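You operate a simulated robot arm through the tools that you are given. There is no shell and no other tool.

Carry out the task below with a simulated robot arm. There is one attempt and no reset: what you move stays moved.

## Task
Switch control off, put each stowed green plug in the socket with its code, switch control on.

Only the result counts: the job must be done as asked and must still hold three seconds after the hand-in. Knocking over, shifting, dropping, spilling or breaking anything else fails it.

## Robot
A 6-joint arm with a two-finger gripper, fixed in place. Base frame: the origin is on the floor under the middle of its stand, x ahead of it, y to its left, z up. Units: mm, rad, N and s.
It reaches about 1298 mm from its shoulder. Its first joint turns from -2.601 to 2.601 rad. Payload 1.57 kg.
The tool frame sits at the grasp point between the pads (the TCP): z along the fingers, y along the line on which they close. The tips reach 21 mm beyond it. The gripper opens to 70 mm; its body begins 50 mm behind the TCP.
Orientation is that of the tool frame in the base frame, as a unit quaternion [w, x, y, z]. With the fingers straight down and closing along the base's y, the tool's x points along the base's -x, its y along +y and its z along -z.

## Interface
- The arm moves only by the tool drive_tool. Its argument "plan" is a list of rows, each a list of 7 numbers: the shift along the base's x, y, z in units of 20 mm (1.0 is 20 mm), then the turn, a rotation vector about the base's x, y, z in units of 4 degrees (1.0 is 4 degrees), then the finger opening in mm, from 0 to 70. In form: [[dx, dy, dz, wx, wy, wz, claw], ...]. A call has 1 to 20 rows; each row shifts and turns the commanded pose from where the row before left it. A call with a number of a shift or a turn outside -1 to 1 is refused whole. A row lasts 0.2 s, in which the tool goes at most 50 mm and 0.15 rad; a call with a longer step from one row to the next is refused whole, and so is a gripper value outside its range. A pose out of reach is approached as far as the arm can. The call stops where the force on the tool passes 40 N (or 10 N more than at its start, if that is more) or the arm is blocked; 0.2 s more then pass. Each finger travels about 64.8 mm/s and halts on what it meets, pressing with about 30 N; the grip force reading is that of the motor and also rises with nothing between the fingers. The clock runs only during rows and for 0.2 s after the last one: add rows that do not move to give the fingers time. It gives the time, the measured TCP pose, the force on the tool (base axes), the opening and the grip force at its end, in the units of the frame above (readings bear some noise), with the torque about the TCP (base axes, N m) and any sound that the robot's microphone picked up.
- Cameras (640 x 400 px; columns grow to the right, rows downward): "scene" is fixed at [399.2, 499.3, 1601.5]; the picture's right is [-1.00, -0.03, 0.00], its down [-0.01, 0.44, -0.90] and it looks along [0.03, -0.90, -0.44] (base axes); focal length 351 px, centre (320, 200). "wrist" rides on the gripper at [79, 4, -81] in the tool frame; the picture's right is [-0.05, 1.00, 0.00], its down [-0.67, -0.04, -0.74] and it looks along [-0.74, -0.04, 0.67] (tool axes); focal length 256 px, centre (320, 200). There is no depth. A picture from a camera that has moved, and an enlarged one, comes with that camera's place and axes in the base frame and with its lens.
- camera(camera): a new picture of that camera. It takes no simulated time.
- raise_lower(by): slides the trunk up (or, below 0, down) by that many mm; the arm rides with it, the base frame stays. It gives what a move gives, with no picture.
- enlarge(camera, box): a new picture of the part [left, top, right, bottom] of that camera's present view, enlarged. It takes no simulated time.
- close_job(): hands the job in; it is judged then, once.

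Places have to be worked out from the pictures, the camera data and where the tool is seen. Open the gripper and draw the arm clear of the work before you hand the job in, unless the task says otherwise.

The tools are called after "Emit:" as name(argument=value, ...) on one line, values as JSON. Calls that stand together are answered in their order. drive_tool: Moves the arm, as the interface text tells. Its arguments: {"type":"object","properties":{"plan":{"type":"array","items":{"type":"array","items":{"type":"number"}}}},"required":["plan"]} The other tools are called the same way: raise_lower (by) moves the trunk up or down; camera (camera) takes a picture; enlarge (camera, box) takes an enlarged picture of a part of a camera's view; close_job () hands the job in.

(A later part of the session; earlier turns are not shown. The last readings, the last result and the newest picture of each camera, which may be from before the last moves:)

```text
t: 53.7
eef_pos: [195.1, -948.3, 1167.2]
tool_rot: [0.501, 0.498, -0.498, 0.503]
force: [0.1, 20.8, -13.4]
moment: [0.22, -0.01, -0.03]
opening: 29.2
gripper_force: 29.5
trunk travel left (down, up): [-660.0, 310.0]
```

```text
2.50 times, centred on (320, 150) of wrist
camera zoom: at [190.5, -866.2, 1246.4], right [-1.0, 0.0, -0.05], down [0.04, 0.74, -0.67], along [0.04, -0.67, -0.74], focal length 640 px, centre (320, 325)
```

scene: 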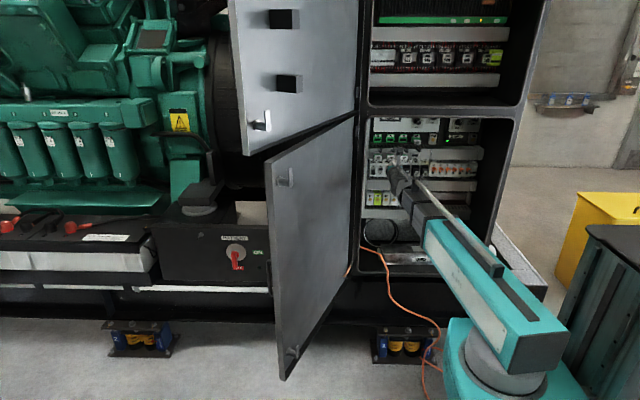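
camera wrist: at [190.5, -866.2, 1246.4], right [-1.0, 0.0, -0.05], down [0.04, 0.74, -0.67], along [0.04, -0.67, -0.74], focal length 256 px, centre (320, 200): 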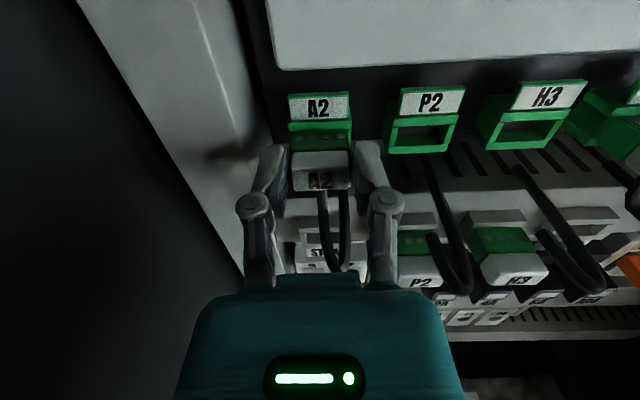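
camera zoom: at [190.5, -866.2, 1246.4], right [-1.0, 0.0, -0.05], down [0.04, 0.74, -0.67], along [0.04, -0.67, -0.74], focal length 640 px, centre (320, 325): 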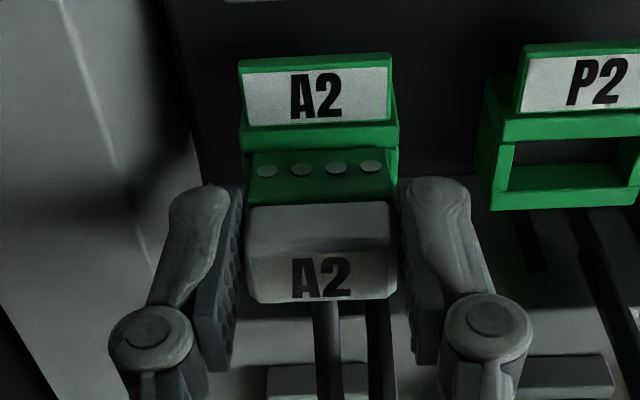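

Compared with B7, A2's cap sits the same distance below its label (within a pixel or two) and the fingers slid over the cap, so it appears seated. I open the gripper to release it and back away.

Emit:
drive_tool(plan=[[0, 0, 0, 0, 0, 0, 40], [0, 0, 0, 0, 0, 0, 40], [0, 0, 0, 0, 0, 0, 40]])

Emit:
enlarge(camera="wrist", box=[220, 70, 420, 230])

```text
t: 54.5
eef_pos: [194.4, -949.6, 1166.3]
tool_rot: [0.501, 0.498, -0.498, 0.502]
force: [0.3, -0.3, -0.4]
moment: [-0.02, 0.03, -0.03]
opening: 40.0
gripper_force: 0.1
trunk travel left (down, up): [-660.0, 310.0]
```

```text
2.50 times, centred on (320, 150) of wrist
camera zoom: at [190.3, -868.1, 1245.6], right [-1.0, 0.0, -0.05], down [0.04, 0.74, -0.67], along [0.04, -0.67, -0.74], focal length 640 px, centre (320, 325)
```

zoom: 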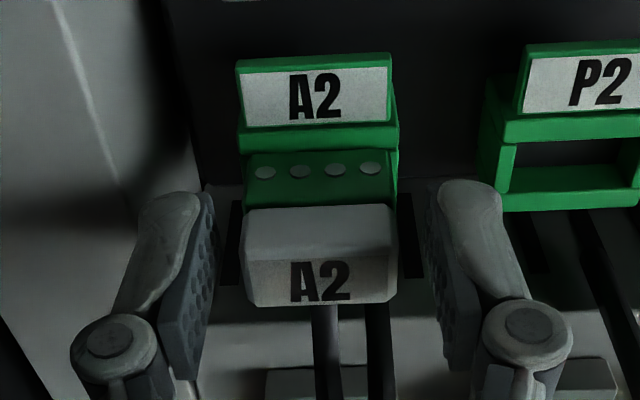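

A2 is released and stays in its socket at B7's depth. I retract along +y to y ≈ -838.

Emit:
drive_tool(plan=[[0, 0.5, 0, 0, 0, 0, 40], [0, 0.5, 0, 0, 0, 0, 40], [0, 1, 0, 0, 0, 0, 40], [0, 1, 0, 0, 0, 0, 40], [0, 1, 0, 0, 0, 0, 40], [0, 1, 0, 0, 0, 0, 40], [0, 0.5, 0, 0, 0, 0, 40], [0, 0, 0, 0, 0, 0, 40]])

Emit:
camera(camera="wrist")

Emit:
enlarge(camera="scene", box=[364, 122, 428, 162])

Emit:
enlarge(camera="wrist", box=[270, 20, 370, 120])

```text
t: 56.3
eef_pos: [193.7, -838.5, 1167.5]
tool_rot: [0.502, 0.498, -0.499, 0.502]
force: [-0.3, 0.1, -0.2]
moment: [0.02, -0.01, -0.02]
opening: 40.3
gripper_force: 0.0
trunk travel left (down, up): [-660.0, 310.0]
```

```text
taken
camera wrist: at [190.1, -756.9, 1245.7], right [-1.0, 0.0, -0.05], down [0.04, 0.74, -0.67], along [0.04, -0.67, -0.74], focal length 256 px, centre (320, 200)
```

wrist: 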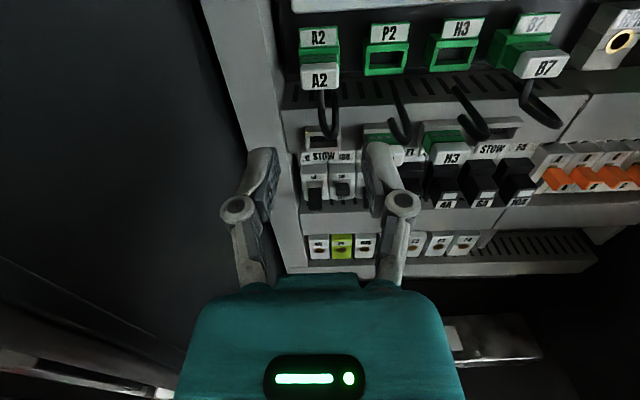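

```text
10.00 times, centred on (396, 142) of scene
camera zoom: at [399.2, 499.3, 1601.5], right [-1.0, -0.03, 0.0], down [-0.01, 0.44, -0.9], along [0.03, -0.9, -0.44], focal length 3510 px, centre (-440, 780)
```

zoom: 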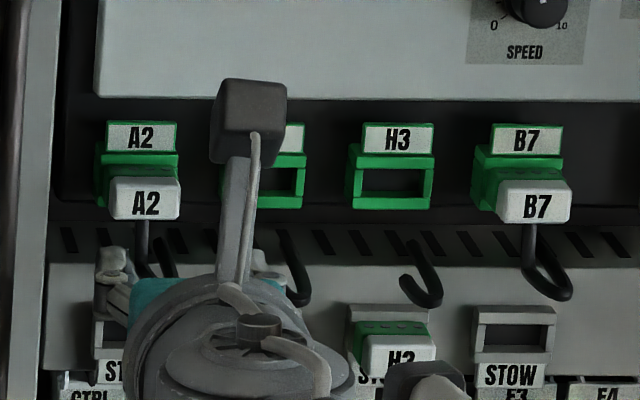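

```text
4.00 times, centred on (320, 70) of wrist
camera zoom: at [190.1, -756.9, 1245.7], right [-1.0, 0.0, -0.05], down [0.04, 0.74, -0.67], along [0.04, -0.67, -0.74], focal length 1024 px, centre (320, 720)
```

zoom: 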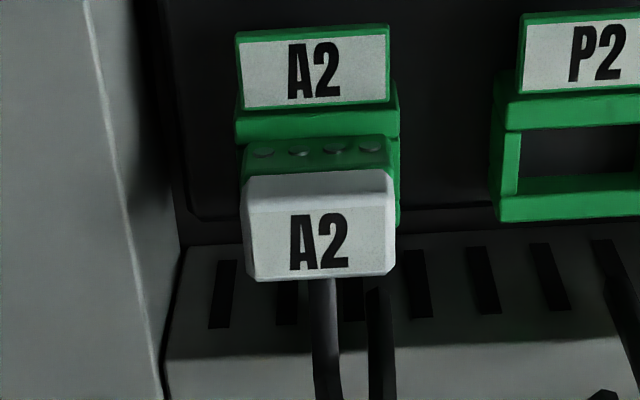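

A2 is in place, matching B7. Next, P2: I move to x ≈ 139.6 and lower the trunk 63 mm.

Emit:
drive_tool(plan=[[-1, 0, 0, 0, 0, 0, 40], [-1, 0, 0, 0, 0, 0, 40], [-0.7, 0, 0, 0, 0, 0, 40], [0, 0, 0, 0, 0, 0, 40]])

Emit:
raise_lower(by=-63.3)

Emit:
enlarge(camera="wrist", box=[240, 40, 400, 170])

```text
t: 57.3
eef_pos: [140.6, -839.0, 1166.4]
tool_rot: [0.502, 0.498, -0.498, 0.502]
force: [0.3, 0.3, -0.6]
moment: [0.0, -0.01, 0.0]
opening: 39.9
gripper_force: 0.0
trunk travel left (down, up): [-660.0, 310.0]
```

```text
t: 58.3
eef_pos: [141.2, -837.8, 1103.4]
tool_rot: [0.502, 0.498, -0.498, 0.502]
force: [1.0, -0.7, 0.6]
moment: [0.02, 0.02, 0.02]
opening: 40.2
gripper_force: 0.0
trunk travel left (down, up): [-597.0, 373.0]
```

```text
3.08 times, centred on (320, 105) of wrist
camera zoom: at [137.4, -757.0, 1182.5], right [-1.0, 0.0, -0.05], down [0.04, 0.74, -0.67], along [0.04, -0.67, -0.74], focal length 788 px, centre (320, 492)
```

zoom: 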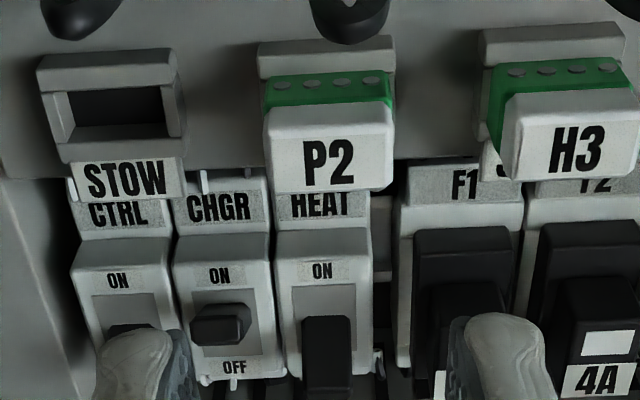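

P2's cap is about 2 mm to the -x side. I trim x and advance 60 mm.

Emit:
drive_tool(plan=[[-0.1, -1, 0, 0, 0, 0, 40], [0, -1, 0, 0, 0, 0, 40], [0, -1, 0, 0, 0, 0, 40], [0, 0, 0, 0, 0, 0, 40]])

Emit:
enlarge(camera="wrist", box=[220, 70, 420, 230])

```text
t: 59.3
eef_pos: [138.4, -899.2, 1103.1]
tool_rot: [0.502, 0.498, -0.499, 0.501]
force: [0.3, 0.2, 0.9]
moment: [0.0, 0.01, 0.02]
opening: 40.0
gripper_force: 0.1
trunk travel left (down, up): [-597.0, 373.0]
```

```text
2.50 times, centred on (320, 150) of wrist
camera zoom: at [134.7, -817.1, 1182.2], right [-1.0, 0.0, -0.05], down [0.04, 0.74, -0.67], along [0.04, -0.67, -0.74], focal length 640 px, centre (320, 325)
```

zoom: 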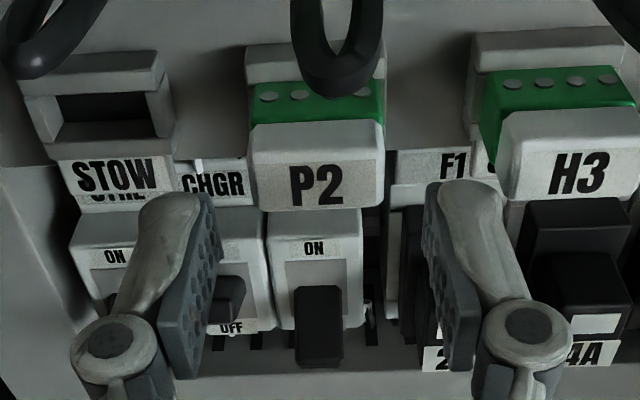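

P2 is centred to ~0.5 mm. I narrow the opening to 36 mm for more room beside H3 and advance 26 mm.

Emit:
drive_tool(plan=[[0.02, 0, 0, 0, 0, 0, 36], [0, -0.5, 0, 0, 0, 0, 36], [0, -0.5, 0, 0, 0, 0, 36], [0, -0.3, 0, 0, 0, 0, 36], [0, 0, 0, 0, 0, 0, 36]])

Emit:
enlarge(camera="wrist", box=[220, 70, 420, 230])

```text
t: 60.5
eef_pos: [139.9, -925.0, 1102.9]
tool_rot: [0.501, 0.498, -0.498, 0.502]
force: [0.1, 0.5, -0.3]
moment: [0.02, 0.01, -0.01]
opening: 36.1
gripper_force: 0.1
trunk travel left (down, up): [-597.0, 373.0]
```

```text
2.50 times, centred on (320, 150) of wrist
camera zoom: at [136.0, -843.6, 1182.4], right [-1.0, 0.0, -0.05], down [0.04, 0.74, -0.67], along [0.04, -0.67, -0.74], focal length 640 px, centre (320, 325)
```

zoom: 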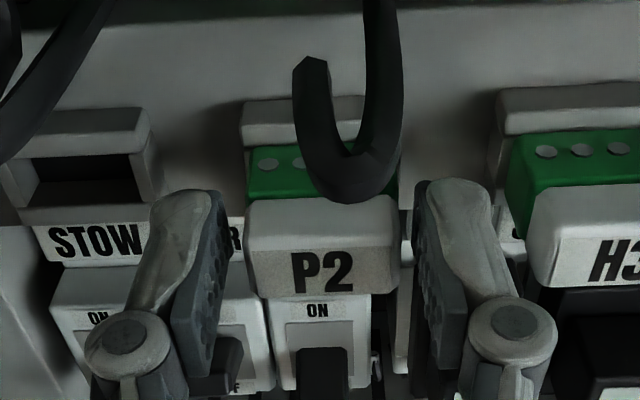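

Centred. I close on P2 and draw it out in small steps.

Emit:
drive_tool(plan=[[0, 0, 0, 0, 0, 0, 20], [0, 0, 0, 0, 0, 0, 20], [0, 0, 0, 0, 0, 0, 20]])

Emit:
enlarge(camera="wrist", box=[220, 70, 420, 230])

```text
t: 61.3
eef_pos: [140.2, -926.3, 1102.9]
tool_rot: [0.502, 0.498, -0.499, 0.502]
force: [-2.5, 3.3, -1.3]
moment: [0.1, 0.02, -0.07]
opening: 29.0
gripper_force: 29.6
trunk travel left (down, up): [-597.0, 373.0]
```

```text
2.50 times, centred on (320, 150) of wrist
camera zoom: at [135.6, -843.4, 1182.5], right [-1.0, 0.0, -0.05], down [0.04, 0.74, -0.67], along [0.04, -0.67, -0.74], focal length 640 px, centre (320, 325)
```

zoom: 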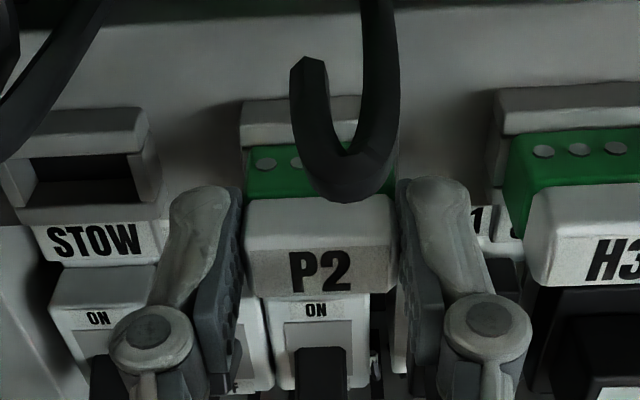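

P2 gripped at 29.0 mm. I pull it straight out to y ≈ -840.

Emit:
drive_tool(plan=[[0, 0.25, 0, 0, 0, 0, 20], [0, 0.25, 0, 0, 0, 0, 20], [0, 0.25, 0, 0, 0, 0, 20], [0, 0.25, 0, 0, 0, 0, 20], [0, 0.5, 0, 0, 0, 0, 20], [0, 0.5, 0, 0, 0, 0, 20], [0, 0.5, 0, 0, 0, 0, 20], [0, 0.5, 0, 0, 0, 0, 20], [0, 0.5, 0, 0, 0, 0, 20], [0, 0.5, 0, 0, 0, 0, 20], [0, 0.3, 0, 0, 0, 0, 20], [0, 0, 0, 0, 0, 0, 20]])

Emit:
raise_lower(by=63)

Emit:
camera(camera="wrist")

Emit:
enlarge(camera="wrist", box=[240, 20, 400, 180])

```text
t: 63.9
eef_pos: [140.7, -839.3, 1102.9]
tool_rot: [0.502, 0.498, -0.498, 0.502]
force: [0.0, 0.5, 0.8]
moment: [0.02, 0.01, -0.02]
opening: 29.1
gripper_force: 30.1
trunk travel left (down, up): [-597.0, 373.0]
```

```text
t: 65.0
eef_pos: [139.7, -838.8, 1165.8]
tool_rot: [0.502, 0.497, -0.499, 0.502]
force: [-1.1, 0.3, -0.6]
moment: [0.0, -0.03, -0.01]
opening: 28.9
gripper_force: 30.1
trunk travel left (down, up): [-660.0, 310.0]
```

```text
taken
camera wrist: at [135.8, -756.9, 1245.4], right [-1.0, 0.0, -0.05], down [0.04, 0.74, -0.67], along [0.04, -0.67, -0.74], focal length 256 px, centre (320, 200)
```

wrist: 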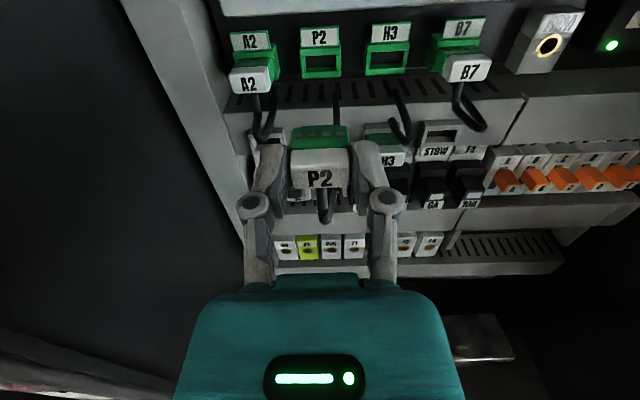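

```text
2.50 times, centred on (320, 100) of wrist
camera zoom: at [135.8, -756.9, 1245.4], right [-1.0, 0.0, -0.05], down [0.04, 0.74, -0.67], along [0.04, -0.67, -0.74], focal length 640 px, centre (320, 450)
```

zoom: 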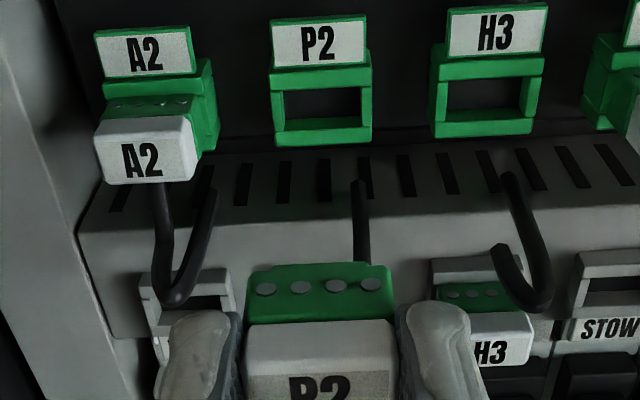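

P2 is laterally aligned with its socket within ~0.3 mm. I advance 90 mm toward it.

Emit:
drive_tool(plan=[[0, -1, 0, 0, 0, 0, 20], [0, -1, 0, 0, 0, 0, 20], [0, -1, 0, 0, 0, 0, 20], [0, -1, 0, 0, 0, 0, 20], [0, -0.5, 0, 0, 0, 0, 20], [0, 0, 0, 0, 0, 0, 20]])

Emit:
enlarge(camera="wrist", box=[270, 50, 370, 150])

```text
t: 66.4
eef_pos: [141.1, -930.8, 1165.1]
tool_rot: [0.501, 0.499, -0.498, 0.502]
force: [-1.0, -0.5, -1.1]
moment: [0.0, -0.04, 0.04]
opening: 28.9
gripper_force: 30.2
trunk travel left (down, up): [-660.0, 310.0]
```

```text
4.00 times, centred on (320, 100) of wrist
camera zoom: at [136.5, -847.7, 1245.3], right [-1.0, 0.0, -0.05], down [0.04, 0.74, -0.67], along [0.04, -0.67, -0.74], focal length 1024 px, centre (320, 600)
```

zoom: 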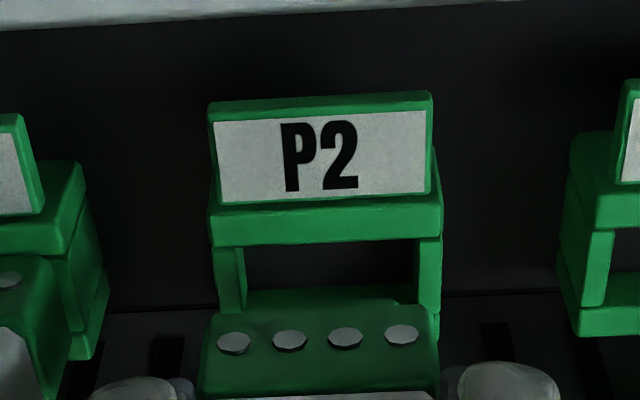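

Off by about 0.6 mm in x; I trim -0.5 mm and push in slowly.

Emit:
drive_tool(plan=[[-0.025, -0.15, 0, 0, 0, 0, 20], [0, -0.15, 0, 0, 0, 0, 20], [0, -0.15, 0, 0, 0, 0, 20], [0, -0.15, 0, 0, 0, 0, 20], [0, -0.1, 0, 0, 0, 0, 20], [0, 0, 0, 0, 0, 0, 20]])

Emit:
enlarge(camera="wrist", box=[270, 50, 370, 150])

```text
t: 67.8
eef_pos: [139.5, -943.1, 1165.6]
tool_rot: [0.502, 0.498, -0.499, 0.502]
force: [-0.2, 1.2, 0.0]
moment: [0.01, -0.02, -0.04]
opening: 29.0
gripper_force: 30.0
trunk travel left (down, up): [-660.0, 310.0]
```

```text
4.00 times, centred on (320, 100) of wrist
camera zoom: at [135.6, -860.8, 1245.4], right [-1.0, 0.0, -0.05], down [0.04, 0.74, -0.67], along [0.04, -0.67, -0.74], focal length 1024 px, centre (320, 600)
```

zoom: 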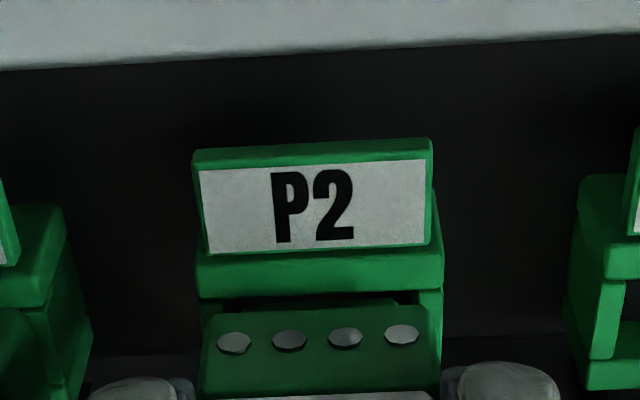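

Well aligned; the tongue is at the opening. I push on 5–6 mm.

Emit:
drive_tool(plan=[[0, -0.1, 0, 0, 0, 0, 20], [0, -0.1, 0, 0, 0, 0, 20], [0, -0.1, 0, 0, 0, 0, 20], [0, 0, 0, 0, 0, 0, 20]])

Emit:
enlarge(camera="wrist", box=[270, 50, 370, 150])

Emit:
enlarge(camera="scene", box=[364, 122, 428, 162])

```text
t: 68.8
eef_pos: [139.6, -948.3, 1166.2]
tool_rot: [0.501, 0.498, -0.499, 0.502]
force: [-0.3, 8.4, -11.5]
moment: [0.28, 0.0, 0.04]
opening: 29.0
gripper_force: 29.9
trunk travel left (down, up): [-660.0, 310.0]
```

```text
4.00 times, centred on (320, 100) of wrist
camera zoom: at [135.5, -866.4, 1245.0], right [-1.0, 0.0, -0.05], down [0.04, 0.74, -0.67], along [0.04, -0.67, -0.74], focal length 1024 px, centre (320, 600)
```

zoom: 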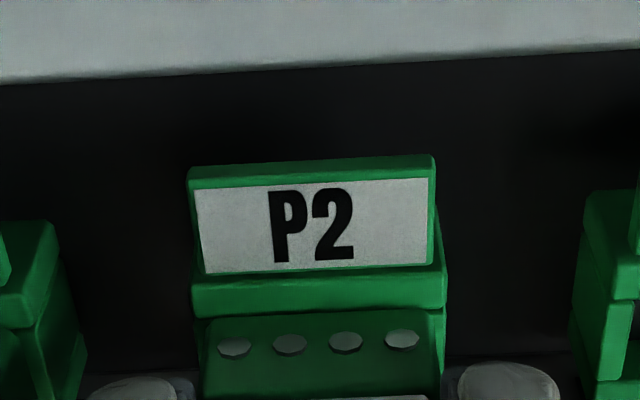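

```text
10.00 times, centred on (396, 142) of scene
camera zoom: at [399.2, 499.3, 1601.5], right [-1.0, -0.03, 0.0], down [-0.01, 0.44, -0.9], along [0.03, -0.9, -0.44], focal length 3510 px, centre (-440, 780)
```

zoom: 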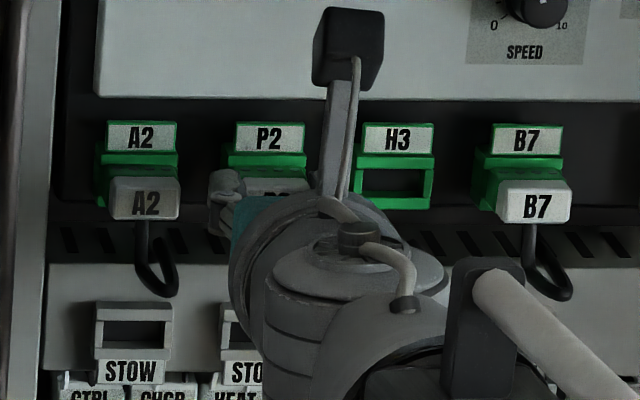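

Contact begins (8 N in y). I press in a couple more mm to seat it fully.

Emit:
drive_tool(plan=[[0, -0.1, 0, 0, 0, 0, 20], [0, -0.05, 0, 0, 0, 0, 20], [0, 0, 0, 0, 0, 0, 20]])

Emit:
enlarge(camera="wrist", box=[270, 50, 370, 150])

```text
t: 69.6
eef_pos: [139.9, -950.8, 1167.6]
tool_rot: [0.502, 0.498, -0.499, 0.502]
force: [-2.3, 22.0, -12.2]
moment: [0.25, 0.02, -0.06]
opening: 29.1
gripper_force: 30.1
trunk travel left (down, up): [-660.0, 310.0]
```

```text
4.00 times, centred on (320, 100) of wrist
camera zoom: at [135.5, -868.4, 1246.5], right [-1.0, 0.0, -0.05], down [0.04, 0.74, -0.67], along [0.04, -0.67, -0.74], focal length 1024 px, centre (320, 600)
```

zoom: 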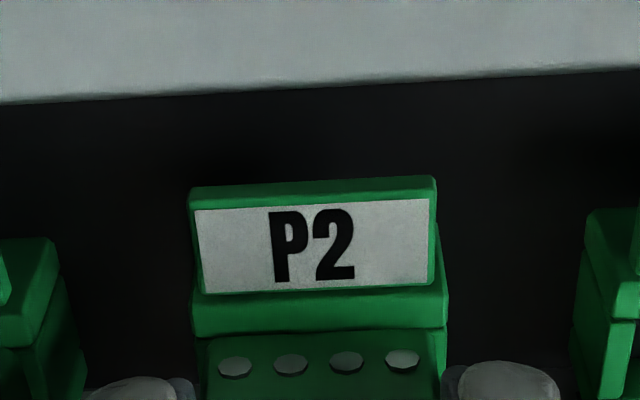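

22 N in y and the fingers slid over the cap, same as with A2. I release and retract.

Emit:
drive_tool(plan=[[0, 0, 0, 0, 0, 0, 37], [0, 0, 0, 0, 0, 0, 37], [0, 0, 0, 0, 0, 0, 37], [0, 0.5, 0, 0, 0, 0, 37], [0, 0.5, 0, 0, 0, 0, 37], [0, 1, 0, 0, 0, 0, 37], [0, 1, 0, 0, 0, 0, 37], [0, 1, 0, 0, 0, 0, 37], [0, 1, 0, 0, 0, 0, 37], [0, 0.5, 0, 0, 0, 0, 37], [0, 0, 0, 0, 0, 0, 37]])

Emit:
camera(camera="wrist")

Emit:
enlarge(camera="wrist", box=[240, 20, 400, 150])

Emit:
enlarge(camera="scene", box=[364, 122, 428, 162])

```text
t: 72.0
eef_pos: [139.9, -842.0, 1166.3]
tool_rot: [0.501, 0.499, -0.499, 0.502]
force: [0.1, -0.7, 0.2]
moment: [0.01, 0.0, 0.03]
opening: 37.0
gripper_force: 0.1
trunk travel left (down, up): [-660.0, 310.0]
```

```text
taken
camera wrist: at [135.3, -760.0, 1245.4], right [-1.0, 0.0, -0.05], down [0.04, 0.74, -0.67], along [0.04, -0.67, -0.74], focal length 256 px, centre (320, 200)
```

wrist: 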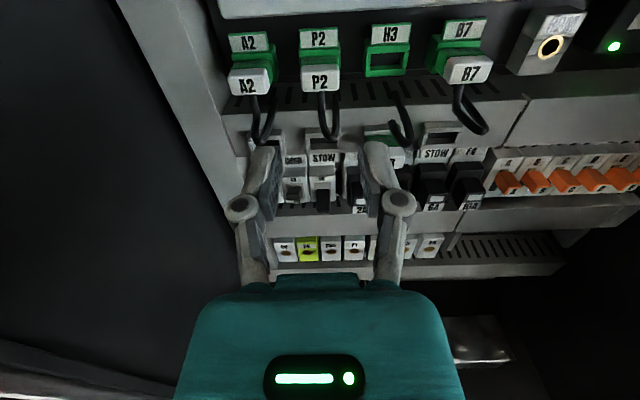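

```text
3.08 times, centred on (320, 85) of wrist
camera zoom: at [135.3, -760.0, 1245.4], right [-1.0, 0.0, -0.05], down [0.04, 0.74, -0.67], along [0.04, -0.67, -0.74], focal length 788 px, centre (320, 554)
```

zoom: 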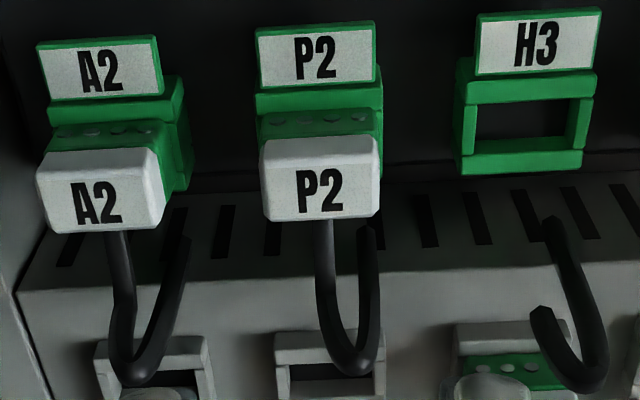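

```text
10.00 times, centred on (396, 142) of scene
camera zoom: at [399.2, 499.3, 1601.5], right [-1.0, -0.03, 0.0], down [-0.01, 0.44, -0.9], along [0.03, -0.9, -0.44], focal length 3510 px, centre (-440, 780)
```

zoom: 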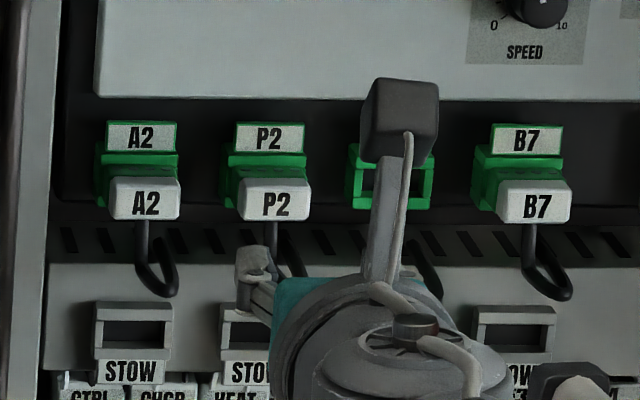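

P2 is in place. Now H3: shift to x ≈ 84.8 and lower 63 mm.

Emit:
drive_tool(plan=[[-1, 0, 0, 0, 0, 0, 36], [-1, 0, 0, 0, 0, 0, 36], [-0.72, 0, 0, 0, 0, 0, 36], [0, 0, 0, 0, 0, 0, 36]])

Emit:
raise_lower(by=-63)

Emit:
enlarge(camera="wrist", box=[240, 40, 400, 170])

```text
t: 73.0
eef_pos: [84.3, -841.0, 1166.0]
tool_rot: [0.501, 0.498, -0.498, 0.503]
force: [-0.1, 1.0, 0.2]
moment: [0.01, 0.01, -0.03]
opening: 35.9
gripper_force: 0.1
trunk travel left (down, up): [-660.0, 310.0]
```

```text
t: 74.0
eef_pos: [85.3, -840.6, 1103.6]
tool_rot: [0.501, 0.498, -0.498, 0.502]
force: [-0.2, 0.0, 0.2]
moment: [-0.02, -0.02, -0.01]
opening: 35.8
gripper_force: 0.0
trunk travel left (down, up): [-597.0, 373.0]
```

```text
3.08 times, centred on (320, 105) of wrist
camera zoom: at [80.4, -758.1, 1182.5], right [-1.0, 0.0, -0.05], down [0.04, 0.74, -0.67], along [0.04, -0.67, -0.74], focal length 788 px, centre (320, 492)
```

zoom: 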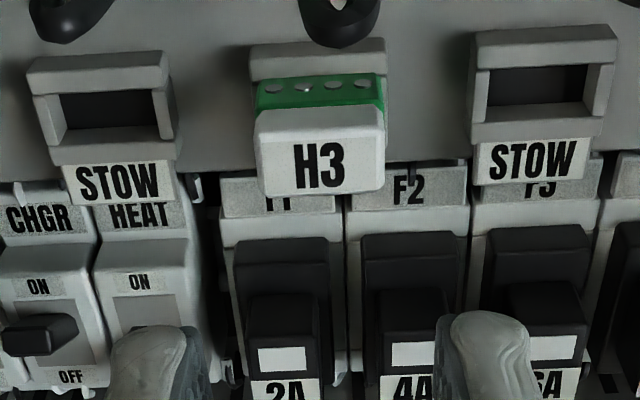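

H3 is centred. I advance 60 mm, check, then continue.

Emit:
drive_tool(plan=[[0, -1, 0, 0, 0, 0, 36], [0, -1, 0, 0, 0, 0, 36], [0, -1, 0, 0, 0, 0, 36], [0, 0, 0, 0, 0, 0, 36]])

Emit:
enlarge(camera="wrist", box=[220, 70, 420, 230])

```text
t: 75.0
eef_pos: [84.8, -900.5, 1103.4]
tool_rot: [0.501, 0.498, -0.498, 0.502]
force: [0.3, 0.5, -0.2]
moment: [-0.02, 0.01, 0.01]
opening: 35.8
gripper_force: 0.0
trunk travel left (down, up): [-597.0, 373.0]
```

```text
2.50 times, centred on (320, 150) of wrist
camera zoom: at [80.5, -818.3, 1182.4], right [-1.0, 0.0, -0.05], down [0.04, 0.74, -0.67], along [0.04, -0.67, -0.74], focal length 640 px, centre (320, 325)
```

zoom: 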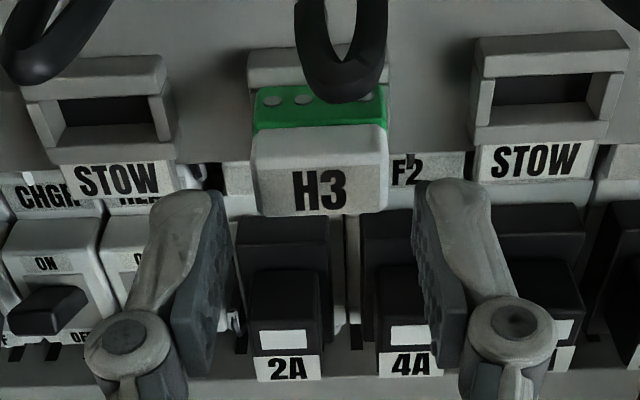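

Centred. Advance 25 mm and close on H3.

Emit:
drive_tool(plan=[[0, -0.5, 0, 0, 0, 0, 36], [0, -0.5, 0, 0, 0, 0, 36], [0, -0.25, 0, 0, 0, 0, 36], [0, 0, 0, 0, 0, 0, 36]])

Emit:
enlarge(camera="wrist", box=[220, 70, 420, 230])

Emit:
drive_tool(plan=[[0, 0, 0, 0, 0, 0, 20], [0, 0, 0, 0, 0, 0, 20], [0, 0, 0, 0, 0, 0, 20]])

Emit:
enlarge(camera="wrist", box=[220, 70, 420, 230])

```text
t: 76.0
eef_pos: [84.5, -924.5, 1102.8]
tool_rot: [0.502, 0.497, -0.498, 0.502]
force: [0.1, -0.6, 0.0]
moment: [-0.03, 0.01, 0.01]
opening: 35.9
gripper_force: 0.0
trunk travel left (down, up): [-597.0, 373.0]
```

```text
2.50 times, centred on (320, 150) of wrist
camera zoom: at [80.5, -843.2, 1182.5], right [-1.0, 0.0, -0.05], down [0.04, 0.74, -0.67], along [0.04, -0.67, -0.74], focal length 640 px, centre (320, 325)
```

zoom: 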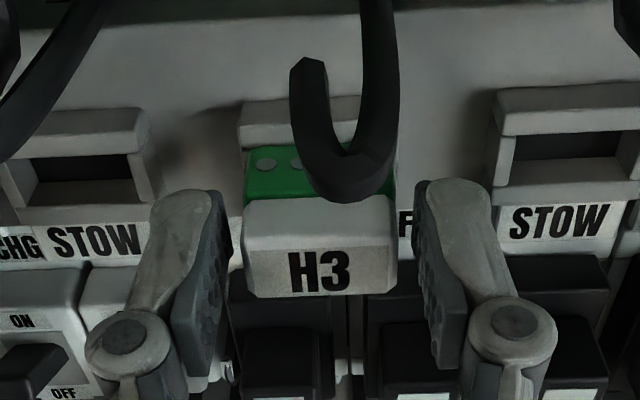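

```text
t: 76.8
eef_pos: [84.5, -924.3, 1103.1]
tool_rot: [0.502, 0.497, -0.498, 0.502]
force: [0.4, 1.7, -0.6]
moment: [0.07, 0.03, 0.0]
opening: 29.2
gripper_force: 30.1
trunk travel left (down, up): [-597.0, 373.0]
```

```text
2.50 times, centred on (320, 150) of wrist
camera zoom: at [80.5, -843.0, 1182.6], right [-1.0, 0.0, -0.05], down [0.04, 0.74, -0.67], along [0.04, -0.67, -0.74], focal length 640 px, centre (320, 325)
```

zoom: 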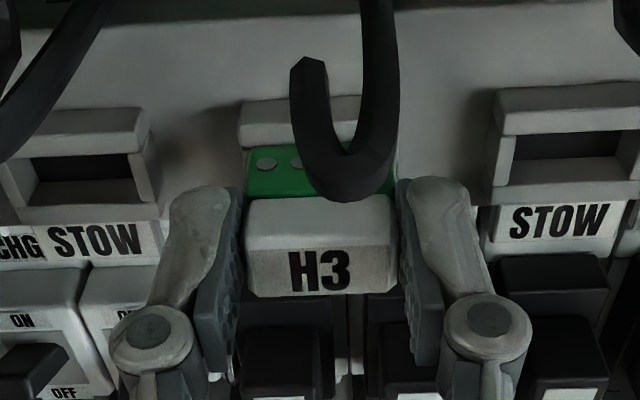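

H3 is gripped (29.2 mm, 30 N). I pull it out to y ≈ -840 and raise 62.5 mm.

Emit:
drive_tool(plan=[[0, 0.25, 0, 0, 0, 0, 20], [0, 0.25, 0, 0, 0, 0, 20], [0, 0.25, 0, 0, 0, 0, 20], [0, 0.25, 0, 0, 0, 0, 20], [0, 0.5, 0, 0, 0, 0, 20], [0, 0.5, 0, 0, 0, 0, 20], [0, 0.5, 0, 0, 0, 0, 20], [0, 0.5, 0, 0, 0, 0, 20], [0, 0.5, 0, 0, 0, 0, 20], [0, 0.5, 0, 0, 0, 0, 20], [0, 0.3, 0, 0, 0, 0, 20], [0, 0, 0, 0, 0, 0, 20]])

Emit:
raise_lower(by=62.5)

Emit:
camera(camera="wrist")

Emit:
enlarge(camera="wrist", box=[240, 20, 400, 180])

```text
t: 79.4
eef_pos: [85.1, -838.5, 1103.2]
tool_rot: [0.502, 0.498, -0.499, 0.502]
force: [0.6, 0.1, -0.9]
moment: [0.01, 0.0, 0.02]
opening: 29.1
gripper_force: 29.9
trunk travel left (down, up): [-597.0, 373.0]
```

```text
t: 80.4
eef_pos: [82.5, -839.1, 1166.2]
tool_rot: [0.501, 0.498, -0.498, 0.502]
force: [-0.5, 0.1, -1.1]
moment: [0.01, -0.01, -0.02]
opening: 29.1
gripper_force: 29.9
trunk travel left (down, up): [-660.0, 310.0]
```

```text
taken
camera wrist: at [79.6, -757.0, 1244.9], right [-1.0, 0.0, -0.05], down [0.04, 0.74, -0.67], along [0.04, -0.67, -0.74], focal length 256 px, centre (320, 200)
```

wrist: 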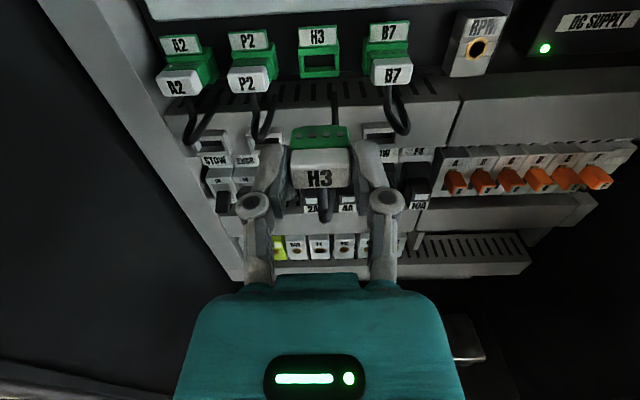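

```text
2.50 times, centred on (320, 100) of wrist
camera zoom: at [79.6, -757.0, 1244.9], right [-1.0, 0.0, -0.05], down [0.04, 0.74, -0.67], along [0.04, -0.67, -0.74], focal length 640 px, centre (320, 450)
```

zoom: 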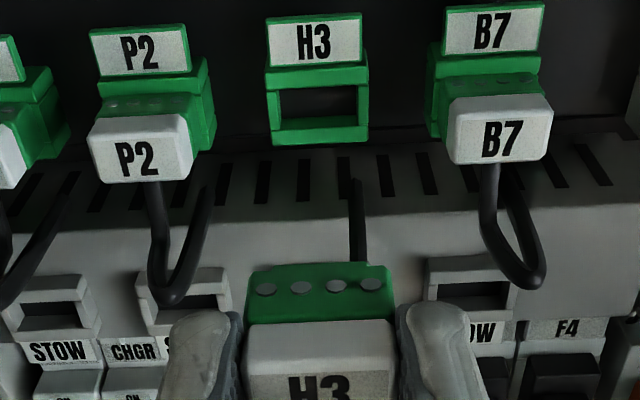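

H3's socket is about 1 mm to the +x side. I trim and advance 90 mm.

Emit:
drive_tool(plan=[[0.06, -1, 0, 0, 0, 0, 20], [0, -1, 0, 0, 0, 0, 20], [0, -1, 0, 0, 0, 0, 20], [0, -1, 0, 0, 0, 0, 20], [0, -0.5, 0, 0, 0, 0, 20], [0, 0, 0, 0, 0, 0, 20]])

Emit:
enlarge(camera="wrist", box=[270, 50, 370, 150])

```text
t: 81.8
eef_pos: [83.9, -929.7, 1165.1]
tool_rot: [0.501, 0.498, -0.498, 0.503]
force: [0.4, -0.1, 0.1]
moment: [0.01, 0.04, -0.03]
opening: 29.1
gripper_force: 30.1
trunk travel left (down, up): [-660.0, 310.0]
```

```text
4.00 times, centred on (320, 100) of wrist
camera zoom: at [80.2, -847.7, 1244.9], right [-1.0, 0.0, -0.05], down [0.04, 0.74, -0.67], along [0.04, -0.67, -0.74], focal length 1024 px, centre (320, 600)
```

zoom: 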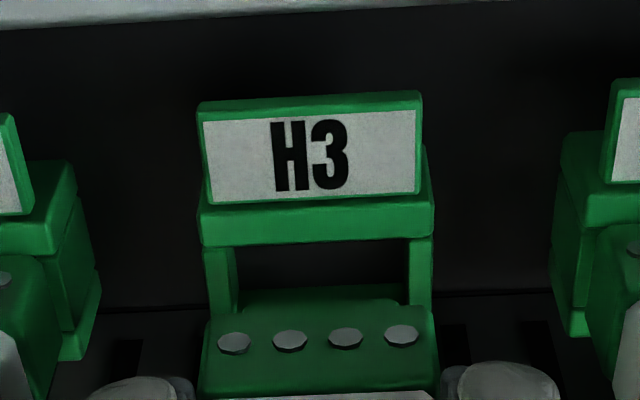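

About 0.7 mm more to +x needed. I trim while advancing 13 mm slowly.

Emit:
drive_tool(plan=[[0.04, -0.15, 0, 0, 0, 0, 20], [0, -0.15, 0, 0, 0, 0, 20], [0, -0.15, 0, 0, 0, 0, 20], [0, -0.15, 0, 0, 0, 0, 20], [0, -0.05, 0, 0, 0, 0, 20], [0, 0, 0, 0, 0, 0, 20]])

Emit:
enlarge(camera="wrist", box=[270, 50, 370, 150])

```text
t: 83.2
eef_pos: [85.6, -941.9, 1166.8]
tool_rot: [0.502, 0.498, -0.498, 0.502]
force: [-0.4, 0.5, -0.2]
moment: [0.0, 0.01, 0.0]
opening: 29.0
gripper_force: 30.4
trunk travel left (down, up): [-660.0, 310.0]
```

```text
4.00 times, centred on (320, 100) of wrist
camera zoom: at [81.7, -859.8, 1244.9], right [-1.0, 0.0, -0.05], down [0.04, 0.74, -0.67], along [0.04, -0.67, -0.74], focal length 1024 px, centre (320, 600)
```

zoom: 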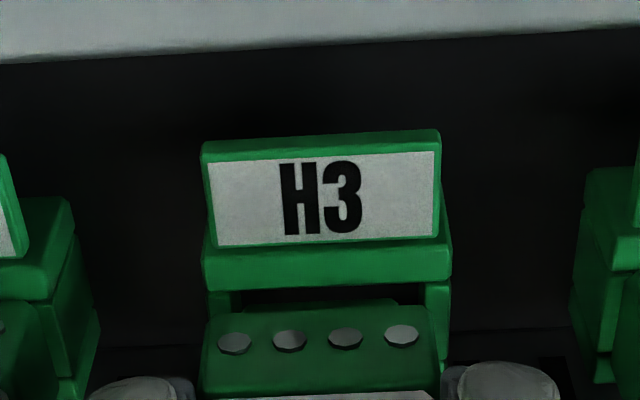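

Now 1 mm too far +x; I trim back 0.8 mm before entering.

Emit:
drive_tool(plan=[[-0.04, 0, 0, 0, 0, 0, 20], [0, 0, 0, 0, 0, 0, 20]])

Emit:
enlarge(camera="wrist", box=[270, 50, 370, 150])

```text
t: 83.8
eef_pos: [84.2, -941.9, 1166.2]
tool_rot: [0.502, 0.498, -0.498, 0.502]
force: [0.1, -0.7, -1.4]
moment: [-0.04, 0.01, 0.01]
opening: 29.0
gripper_force: 30.0
trunk travel left (down, up): [-660.0, 310.0]
```

```text
4.00 times, centred on (320, 100) of wrist
camera zoom: at [80.9, -860.3, 1244.9], right [-1.0, 0.0, -0.05], down [0.04, 0.74, -0.67], along [0.04, -0.67, -0.74], focal length 1024 px, centre (320, 600)
```

zoom: 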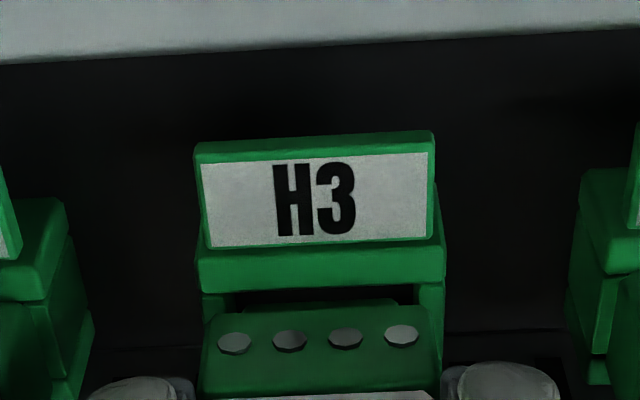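

Aligned now. I push in 8 mm slowly.

Emit:
drive_tool(plan=[[0, -0.1, 0, 0, 0, 0, 20], [0, -0.1, 0, 0, 0, 0, 20], [0, -0.1, 0, 0, 0, 0, 20], [0, -0.1, 0, 0, 0, 0, 20], [0, 0, 0, 0, 0, 0, 20]])

Emit:
enlarge(camera="wrist", box=[270, 50, 370, 150])

```text
t: 85.0
eef_pos: [85.4, -949.8, 1165.5]
tool_rot: [0.501, 0.499, -0.498, 0.502]
force: [2.1, 21.0, -14.5]
moment: [0.26, -0.02, 0.03]
opening: 29.3
gripper_force: 30.2
trunk travel left (down, up): [-660.0, 310.0]
```

```text
4.00 times, centred on (320, 100) of wrist
camera zoom: at [80.4, -866.9, 1245.3], right [-1.0, 0.0, -0.05], down [0.04, 0.74, -0.67], along [0.04, -0.67, -0.74], focal length 1024 px, centre (320, 600)
```

zoom: 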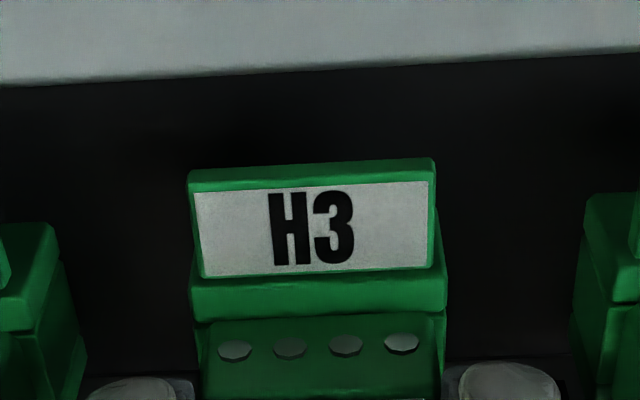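

Same force signature (21 N) as the others. I press 2 mm more to be sure of full seating.

Emit:
drive_tool(plan=[[0, -0.1, 0, 0, 0, 0, 20], [0, -0.05, 0, 0, 0, 0, 20], [0, 0, 0, 0, 0, 0, 20]])

Emit:
enlarge(camera="wrist", box=[270, 50, 370, 150])

```text
t: 85.8
eef_pos: [85.2, -951.0, 1168.6]
tool_rot: [0.502, 0.498, -0.498, 0.502]
force: [2.0, 23.9, -8.6]
moment: [0.23, -0.03, 0.04]
opening: 29.0
gripper_force: 29.9
trunk travel left (down, up): [-660.0, 310.0]
```

```text
4.00 times, centred on (320, 100) of wrist
camera zoom: at [80.5, -869.0, 1246.3], right [-1.0, 0.0, -0.05], down [0.04, 0.74, -0.67], along [0.04, -0.67, -0.74], focal length 1024 px, centre (320, 600)
```

zoom: 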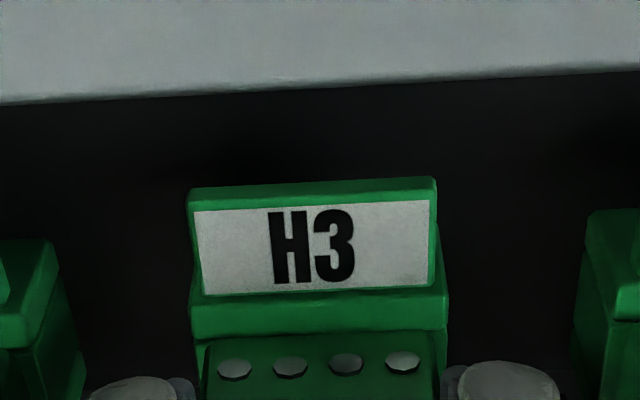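

The plug did not move further (fingers slid over it), so it is at its stop. I release and retract.

Emit:
drive_tool(plan=[[0, 0, 0, 0, 0, 0, 37], [0, 0, 0, 0, 0, 0, 37], [0, 0, 0, 0, 0, 0, 37], [0, 0.5, 0, 0, 0, 0, 37], [0, 0.5, 0, 0, 0, 0, 37], [0, 1, 0, 0, 0, 0, 37], [0, 1, 0, 0, 0, 0, 37], [0, 1, 0, 0, 0, 0, 37], [0, 1, 0, 0, 0, 0, 37], [0, 0.5, 0, 0, 0, 0, 37], [0, 0, 0, 0, 0, 0, 37]])

Emit:
camera(camera="wrist")

Emit:
enlarge(camera="wrist", box=[150, 20, 420, 150])

Emit:
enlarge(camera="scene", box=[364, 122, 428, 162])

```text
t: 88.2
eef_pos: [84.5, -843.4, 1165.4]
tool_rot: [0.501, 0.498, -0.499, 0.502]
force: [0.0, 1.0, 0.7]
moment: [-0.03, -0.04, -0.03]
opening: 37.4
gripper_force: 0.1
trunk travel left (down, up): [-660.0, 310.0]
```

```text
taken
camera wrist: at [80.4, -760.8, 1244.9], right [-1.0, 0.0, -0.05], down [0.04, 0.74, -0.67], along [0.04, -0.67, -0.74], focal length 256 px, centre (320, 200)
```

wrist: 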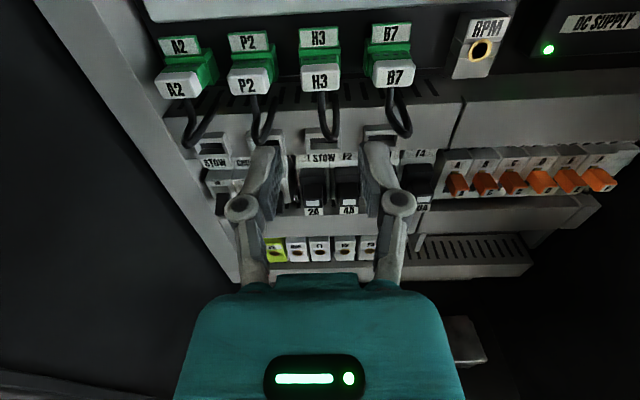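

```text
2.37 times, centred on (285, 85) of wrist
camera zoom: at [80.4, -760.8, 1244.9], right [-1.0, 0.0, -0.05], down [0.04, 0.74, -0.67], along [0.04, -0.67, -0.74], focal length 607 px, centre (403, 473)
```

zoom: 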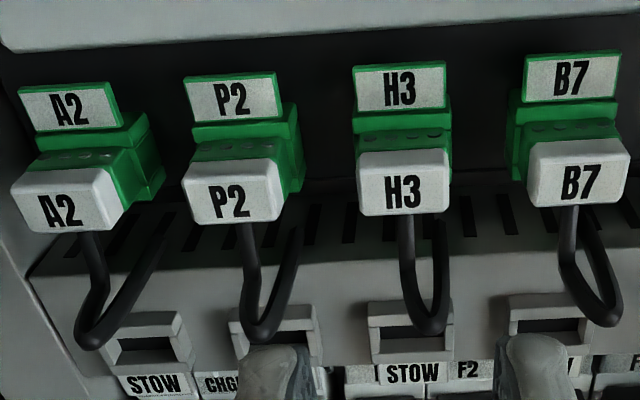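

```text
10.00 times, centred on (396, 142) of scene
camera zoom: at [399.2, 499.3, 1601.5], right [-1.0, -0.03, 0.0], down [-0.01, 0.44, -0.9], along [0.03, -0.9, -0.44], focal length 3510 px, centre (-440, 780)
```

zoom: 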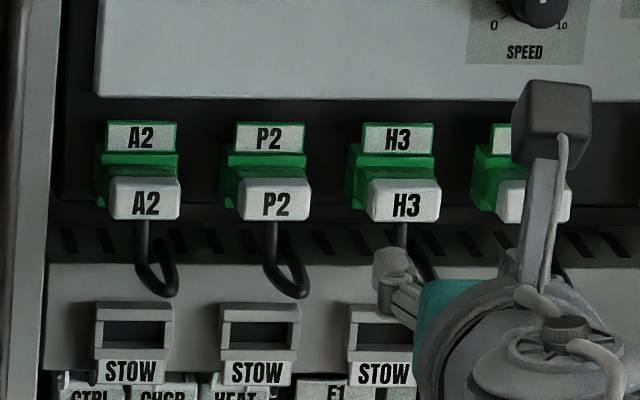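

All three plugs now sit exactly like B7, and all stow holders are empty. Now I switch CTRL on: I close the gripper, move to x ≈ 150, and roll back to the orientation with the side-looking camera that served well for the lever.

Emit:
drive_tool(plan=[[1, 0, 0, 0, 0, 0, 20], [1, 0, 0, 0, 0, 0, 0], [1, 0, 0, 0, 0, 0, 0], [0.3, 0, 0, 0, 0, 0, 0], [0, 0, 0, 0, -1, 0, 0], [0, 0, 0, 0, -1, 0, 0], [0, 0, 0, 0, -1, 0, 0], [0, 0, 0, 0, -1, 0, 0], [0, 0, 0, 0, -1, 0, 0], [0, 0, 0, 0, -1, 0, 0], [0, 0, 0, 0, -1, 0, 0], [0, 0, 0, 0, -1, 0, 0], [0, 0, 0, 0, -1, 0, 0], [0, 0, 0, 0, -1, 0, 0], [0, 0, 0, 0, -1, 0, 0]])

Emit:
drive_tool(plan=[[0, 0, 0, 0, -1, 0, 0], [0, 0, 0, 0, -1, 0, 0], [0, 0, 0, 0, -1, 0, 0], [0, 0, 0, 0, -1, 0, 0], [0, 0, 0, 0, -1, 0, 0], [0, 0, 0, 0, -1, 0, 0], [0, 0, 0, 0, -1, 0, 0], [0, 0, 0, 0, -1, 0, 0], [0, 0, 0, 0, -1, 0, 0], [0, 0, 0, 0, -1, 0, 0], [0, 0, 0, 0, -1, 0, 0], [0, 0, 0, 0, -0.5, 0, 0], [0, 0, 0, 0, 0, 0, 0]])

Emit:
camera(camera="wrist")

```text
t: 91.4
eef_pos: [150.4, -842.4, 1166.0]
tool_rot: [0.279, 0.274, -0.65, 0.652]
force: [0.5, 1.1, -0.1]
moment: [-0.04, 0.01, 0.03]
opening: 0.0
gripper_force: 28.2
trunk travel left (down, up): [-660.0, 310.0]
```

```text
t: 94.2
eef_pos: [151.4, -843.6, 1165.1]
tool_rot: [0.003, -0.004, -0.707, 0.708]
force: [0.1, -0.8, -0.3]
moment: [0.02, 0.0, -0.02]
opening: 0.1
gripper_force: 28.9
trunk travel left (down, up): [-660.0, 310.0]
```

```text
taken
camera wrist: at [72.5, -760.8, 1160.6], right [0.05, 0.0, -1.0], down [0.67, 0.74, 0.04], along [0.74, -0.67, 0.04], focal length 256 px, centre (320, 200)
```

wrist: 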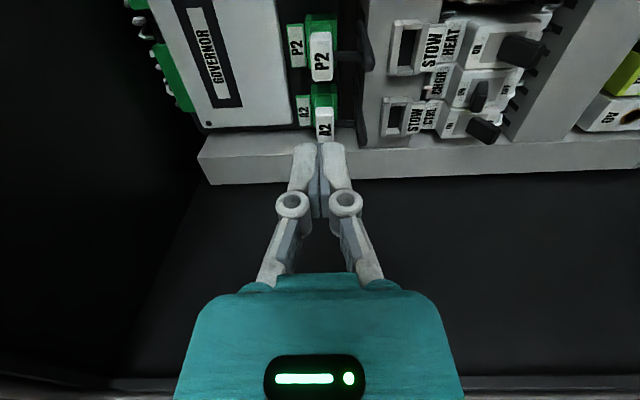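

Orientation restored and plugs look good from the side too. I yaw 12°, shift to x ≈ 205 and lower the trunk to bring the fingertips below the CTRL lever.

Emit:
drive_tool(plan=[[0, 0, 0, 0, 0, 1, 0], [0, 0, 0, 0, 0, 1, 0], [0, 0, 0, 0, 0, 1, 0], [1, 0, 0, 0, 0, 0, 0], [1, 0, 0, 0, 0, 0, 0], [0.7, 0, 0, 0, 0, 0, 0], [0, 0, 0, 0, 0, 0, 0]])

Emit:
raise_lower(by=-170)

Emit:
camera(camera="wrist")

Emit:
enlarge(camera="wrist", box=[220, 20, 420, 180])

```text
t: 95.8
eef_pos: [205.7, -842.4, 1164.2]
tool_rot: [-0.071, 0.071, -0.703, 0.704]
force: [-0.2, 0.0, -0.9]
moment: [-0.02, 0.05, 0.0]
opening: 0.2
gripper_force: 28.5
trunk travel left (down, up): [-660.0, 310.0]
```

```text
t: 97.7
eef_pos: [205.1, -842.2, 995.6]
tool_rot: [-0.071, 0.071, -0.703, 0.704]
force: [0.3, -0.1, -0.1]
moment: [0.01, 0.01, 0.0]
opening: 0.1
gripper_force: 28.5
trunk travel left (down, up): [-490.0, 480.0]
```

```text
taken
camera wrist: at [111.2, -778.1, 990.8], right [0.05, 0.01, -1.0], down [0.5, 0.86, 0.03], along [0.86, -0.5, 0.04], focal length 256 px, centre (320, 200)
```

wrist: 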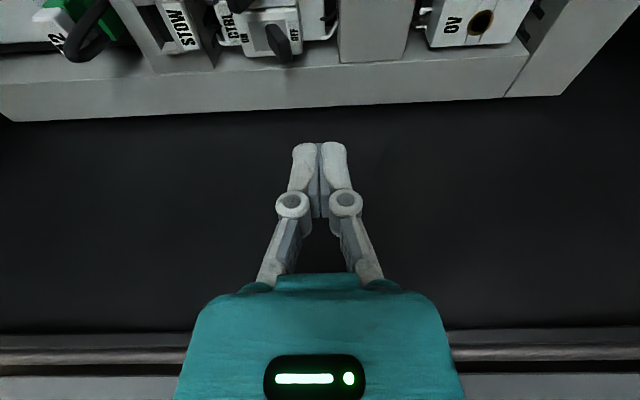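

```text
2.50 times, centred on (320, 100) of wrist
camera zoom: at [111.2, -778.1, 990.8], right [0.05, 0.01, -1.0], down [0.5, 0.86, 0.03], along [0.86, -0.5, 0.04], focal length 640 px, centre (320, 450)
```

zoom: 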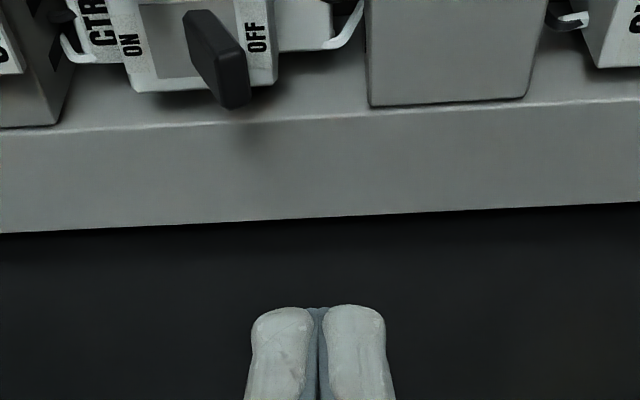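

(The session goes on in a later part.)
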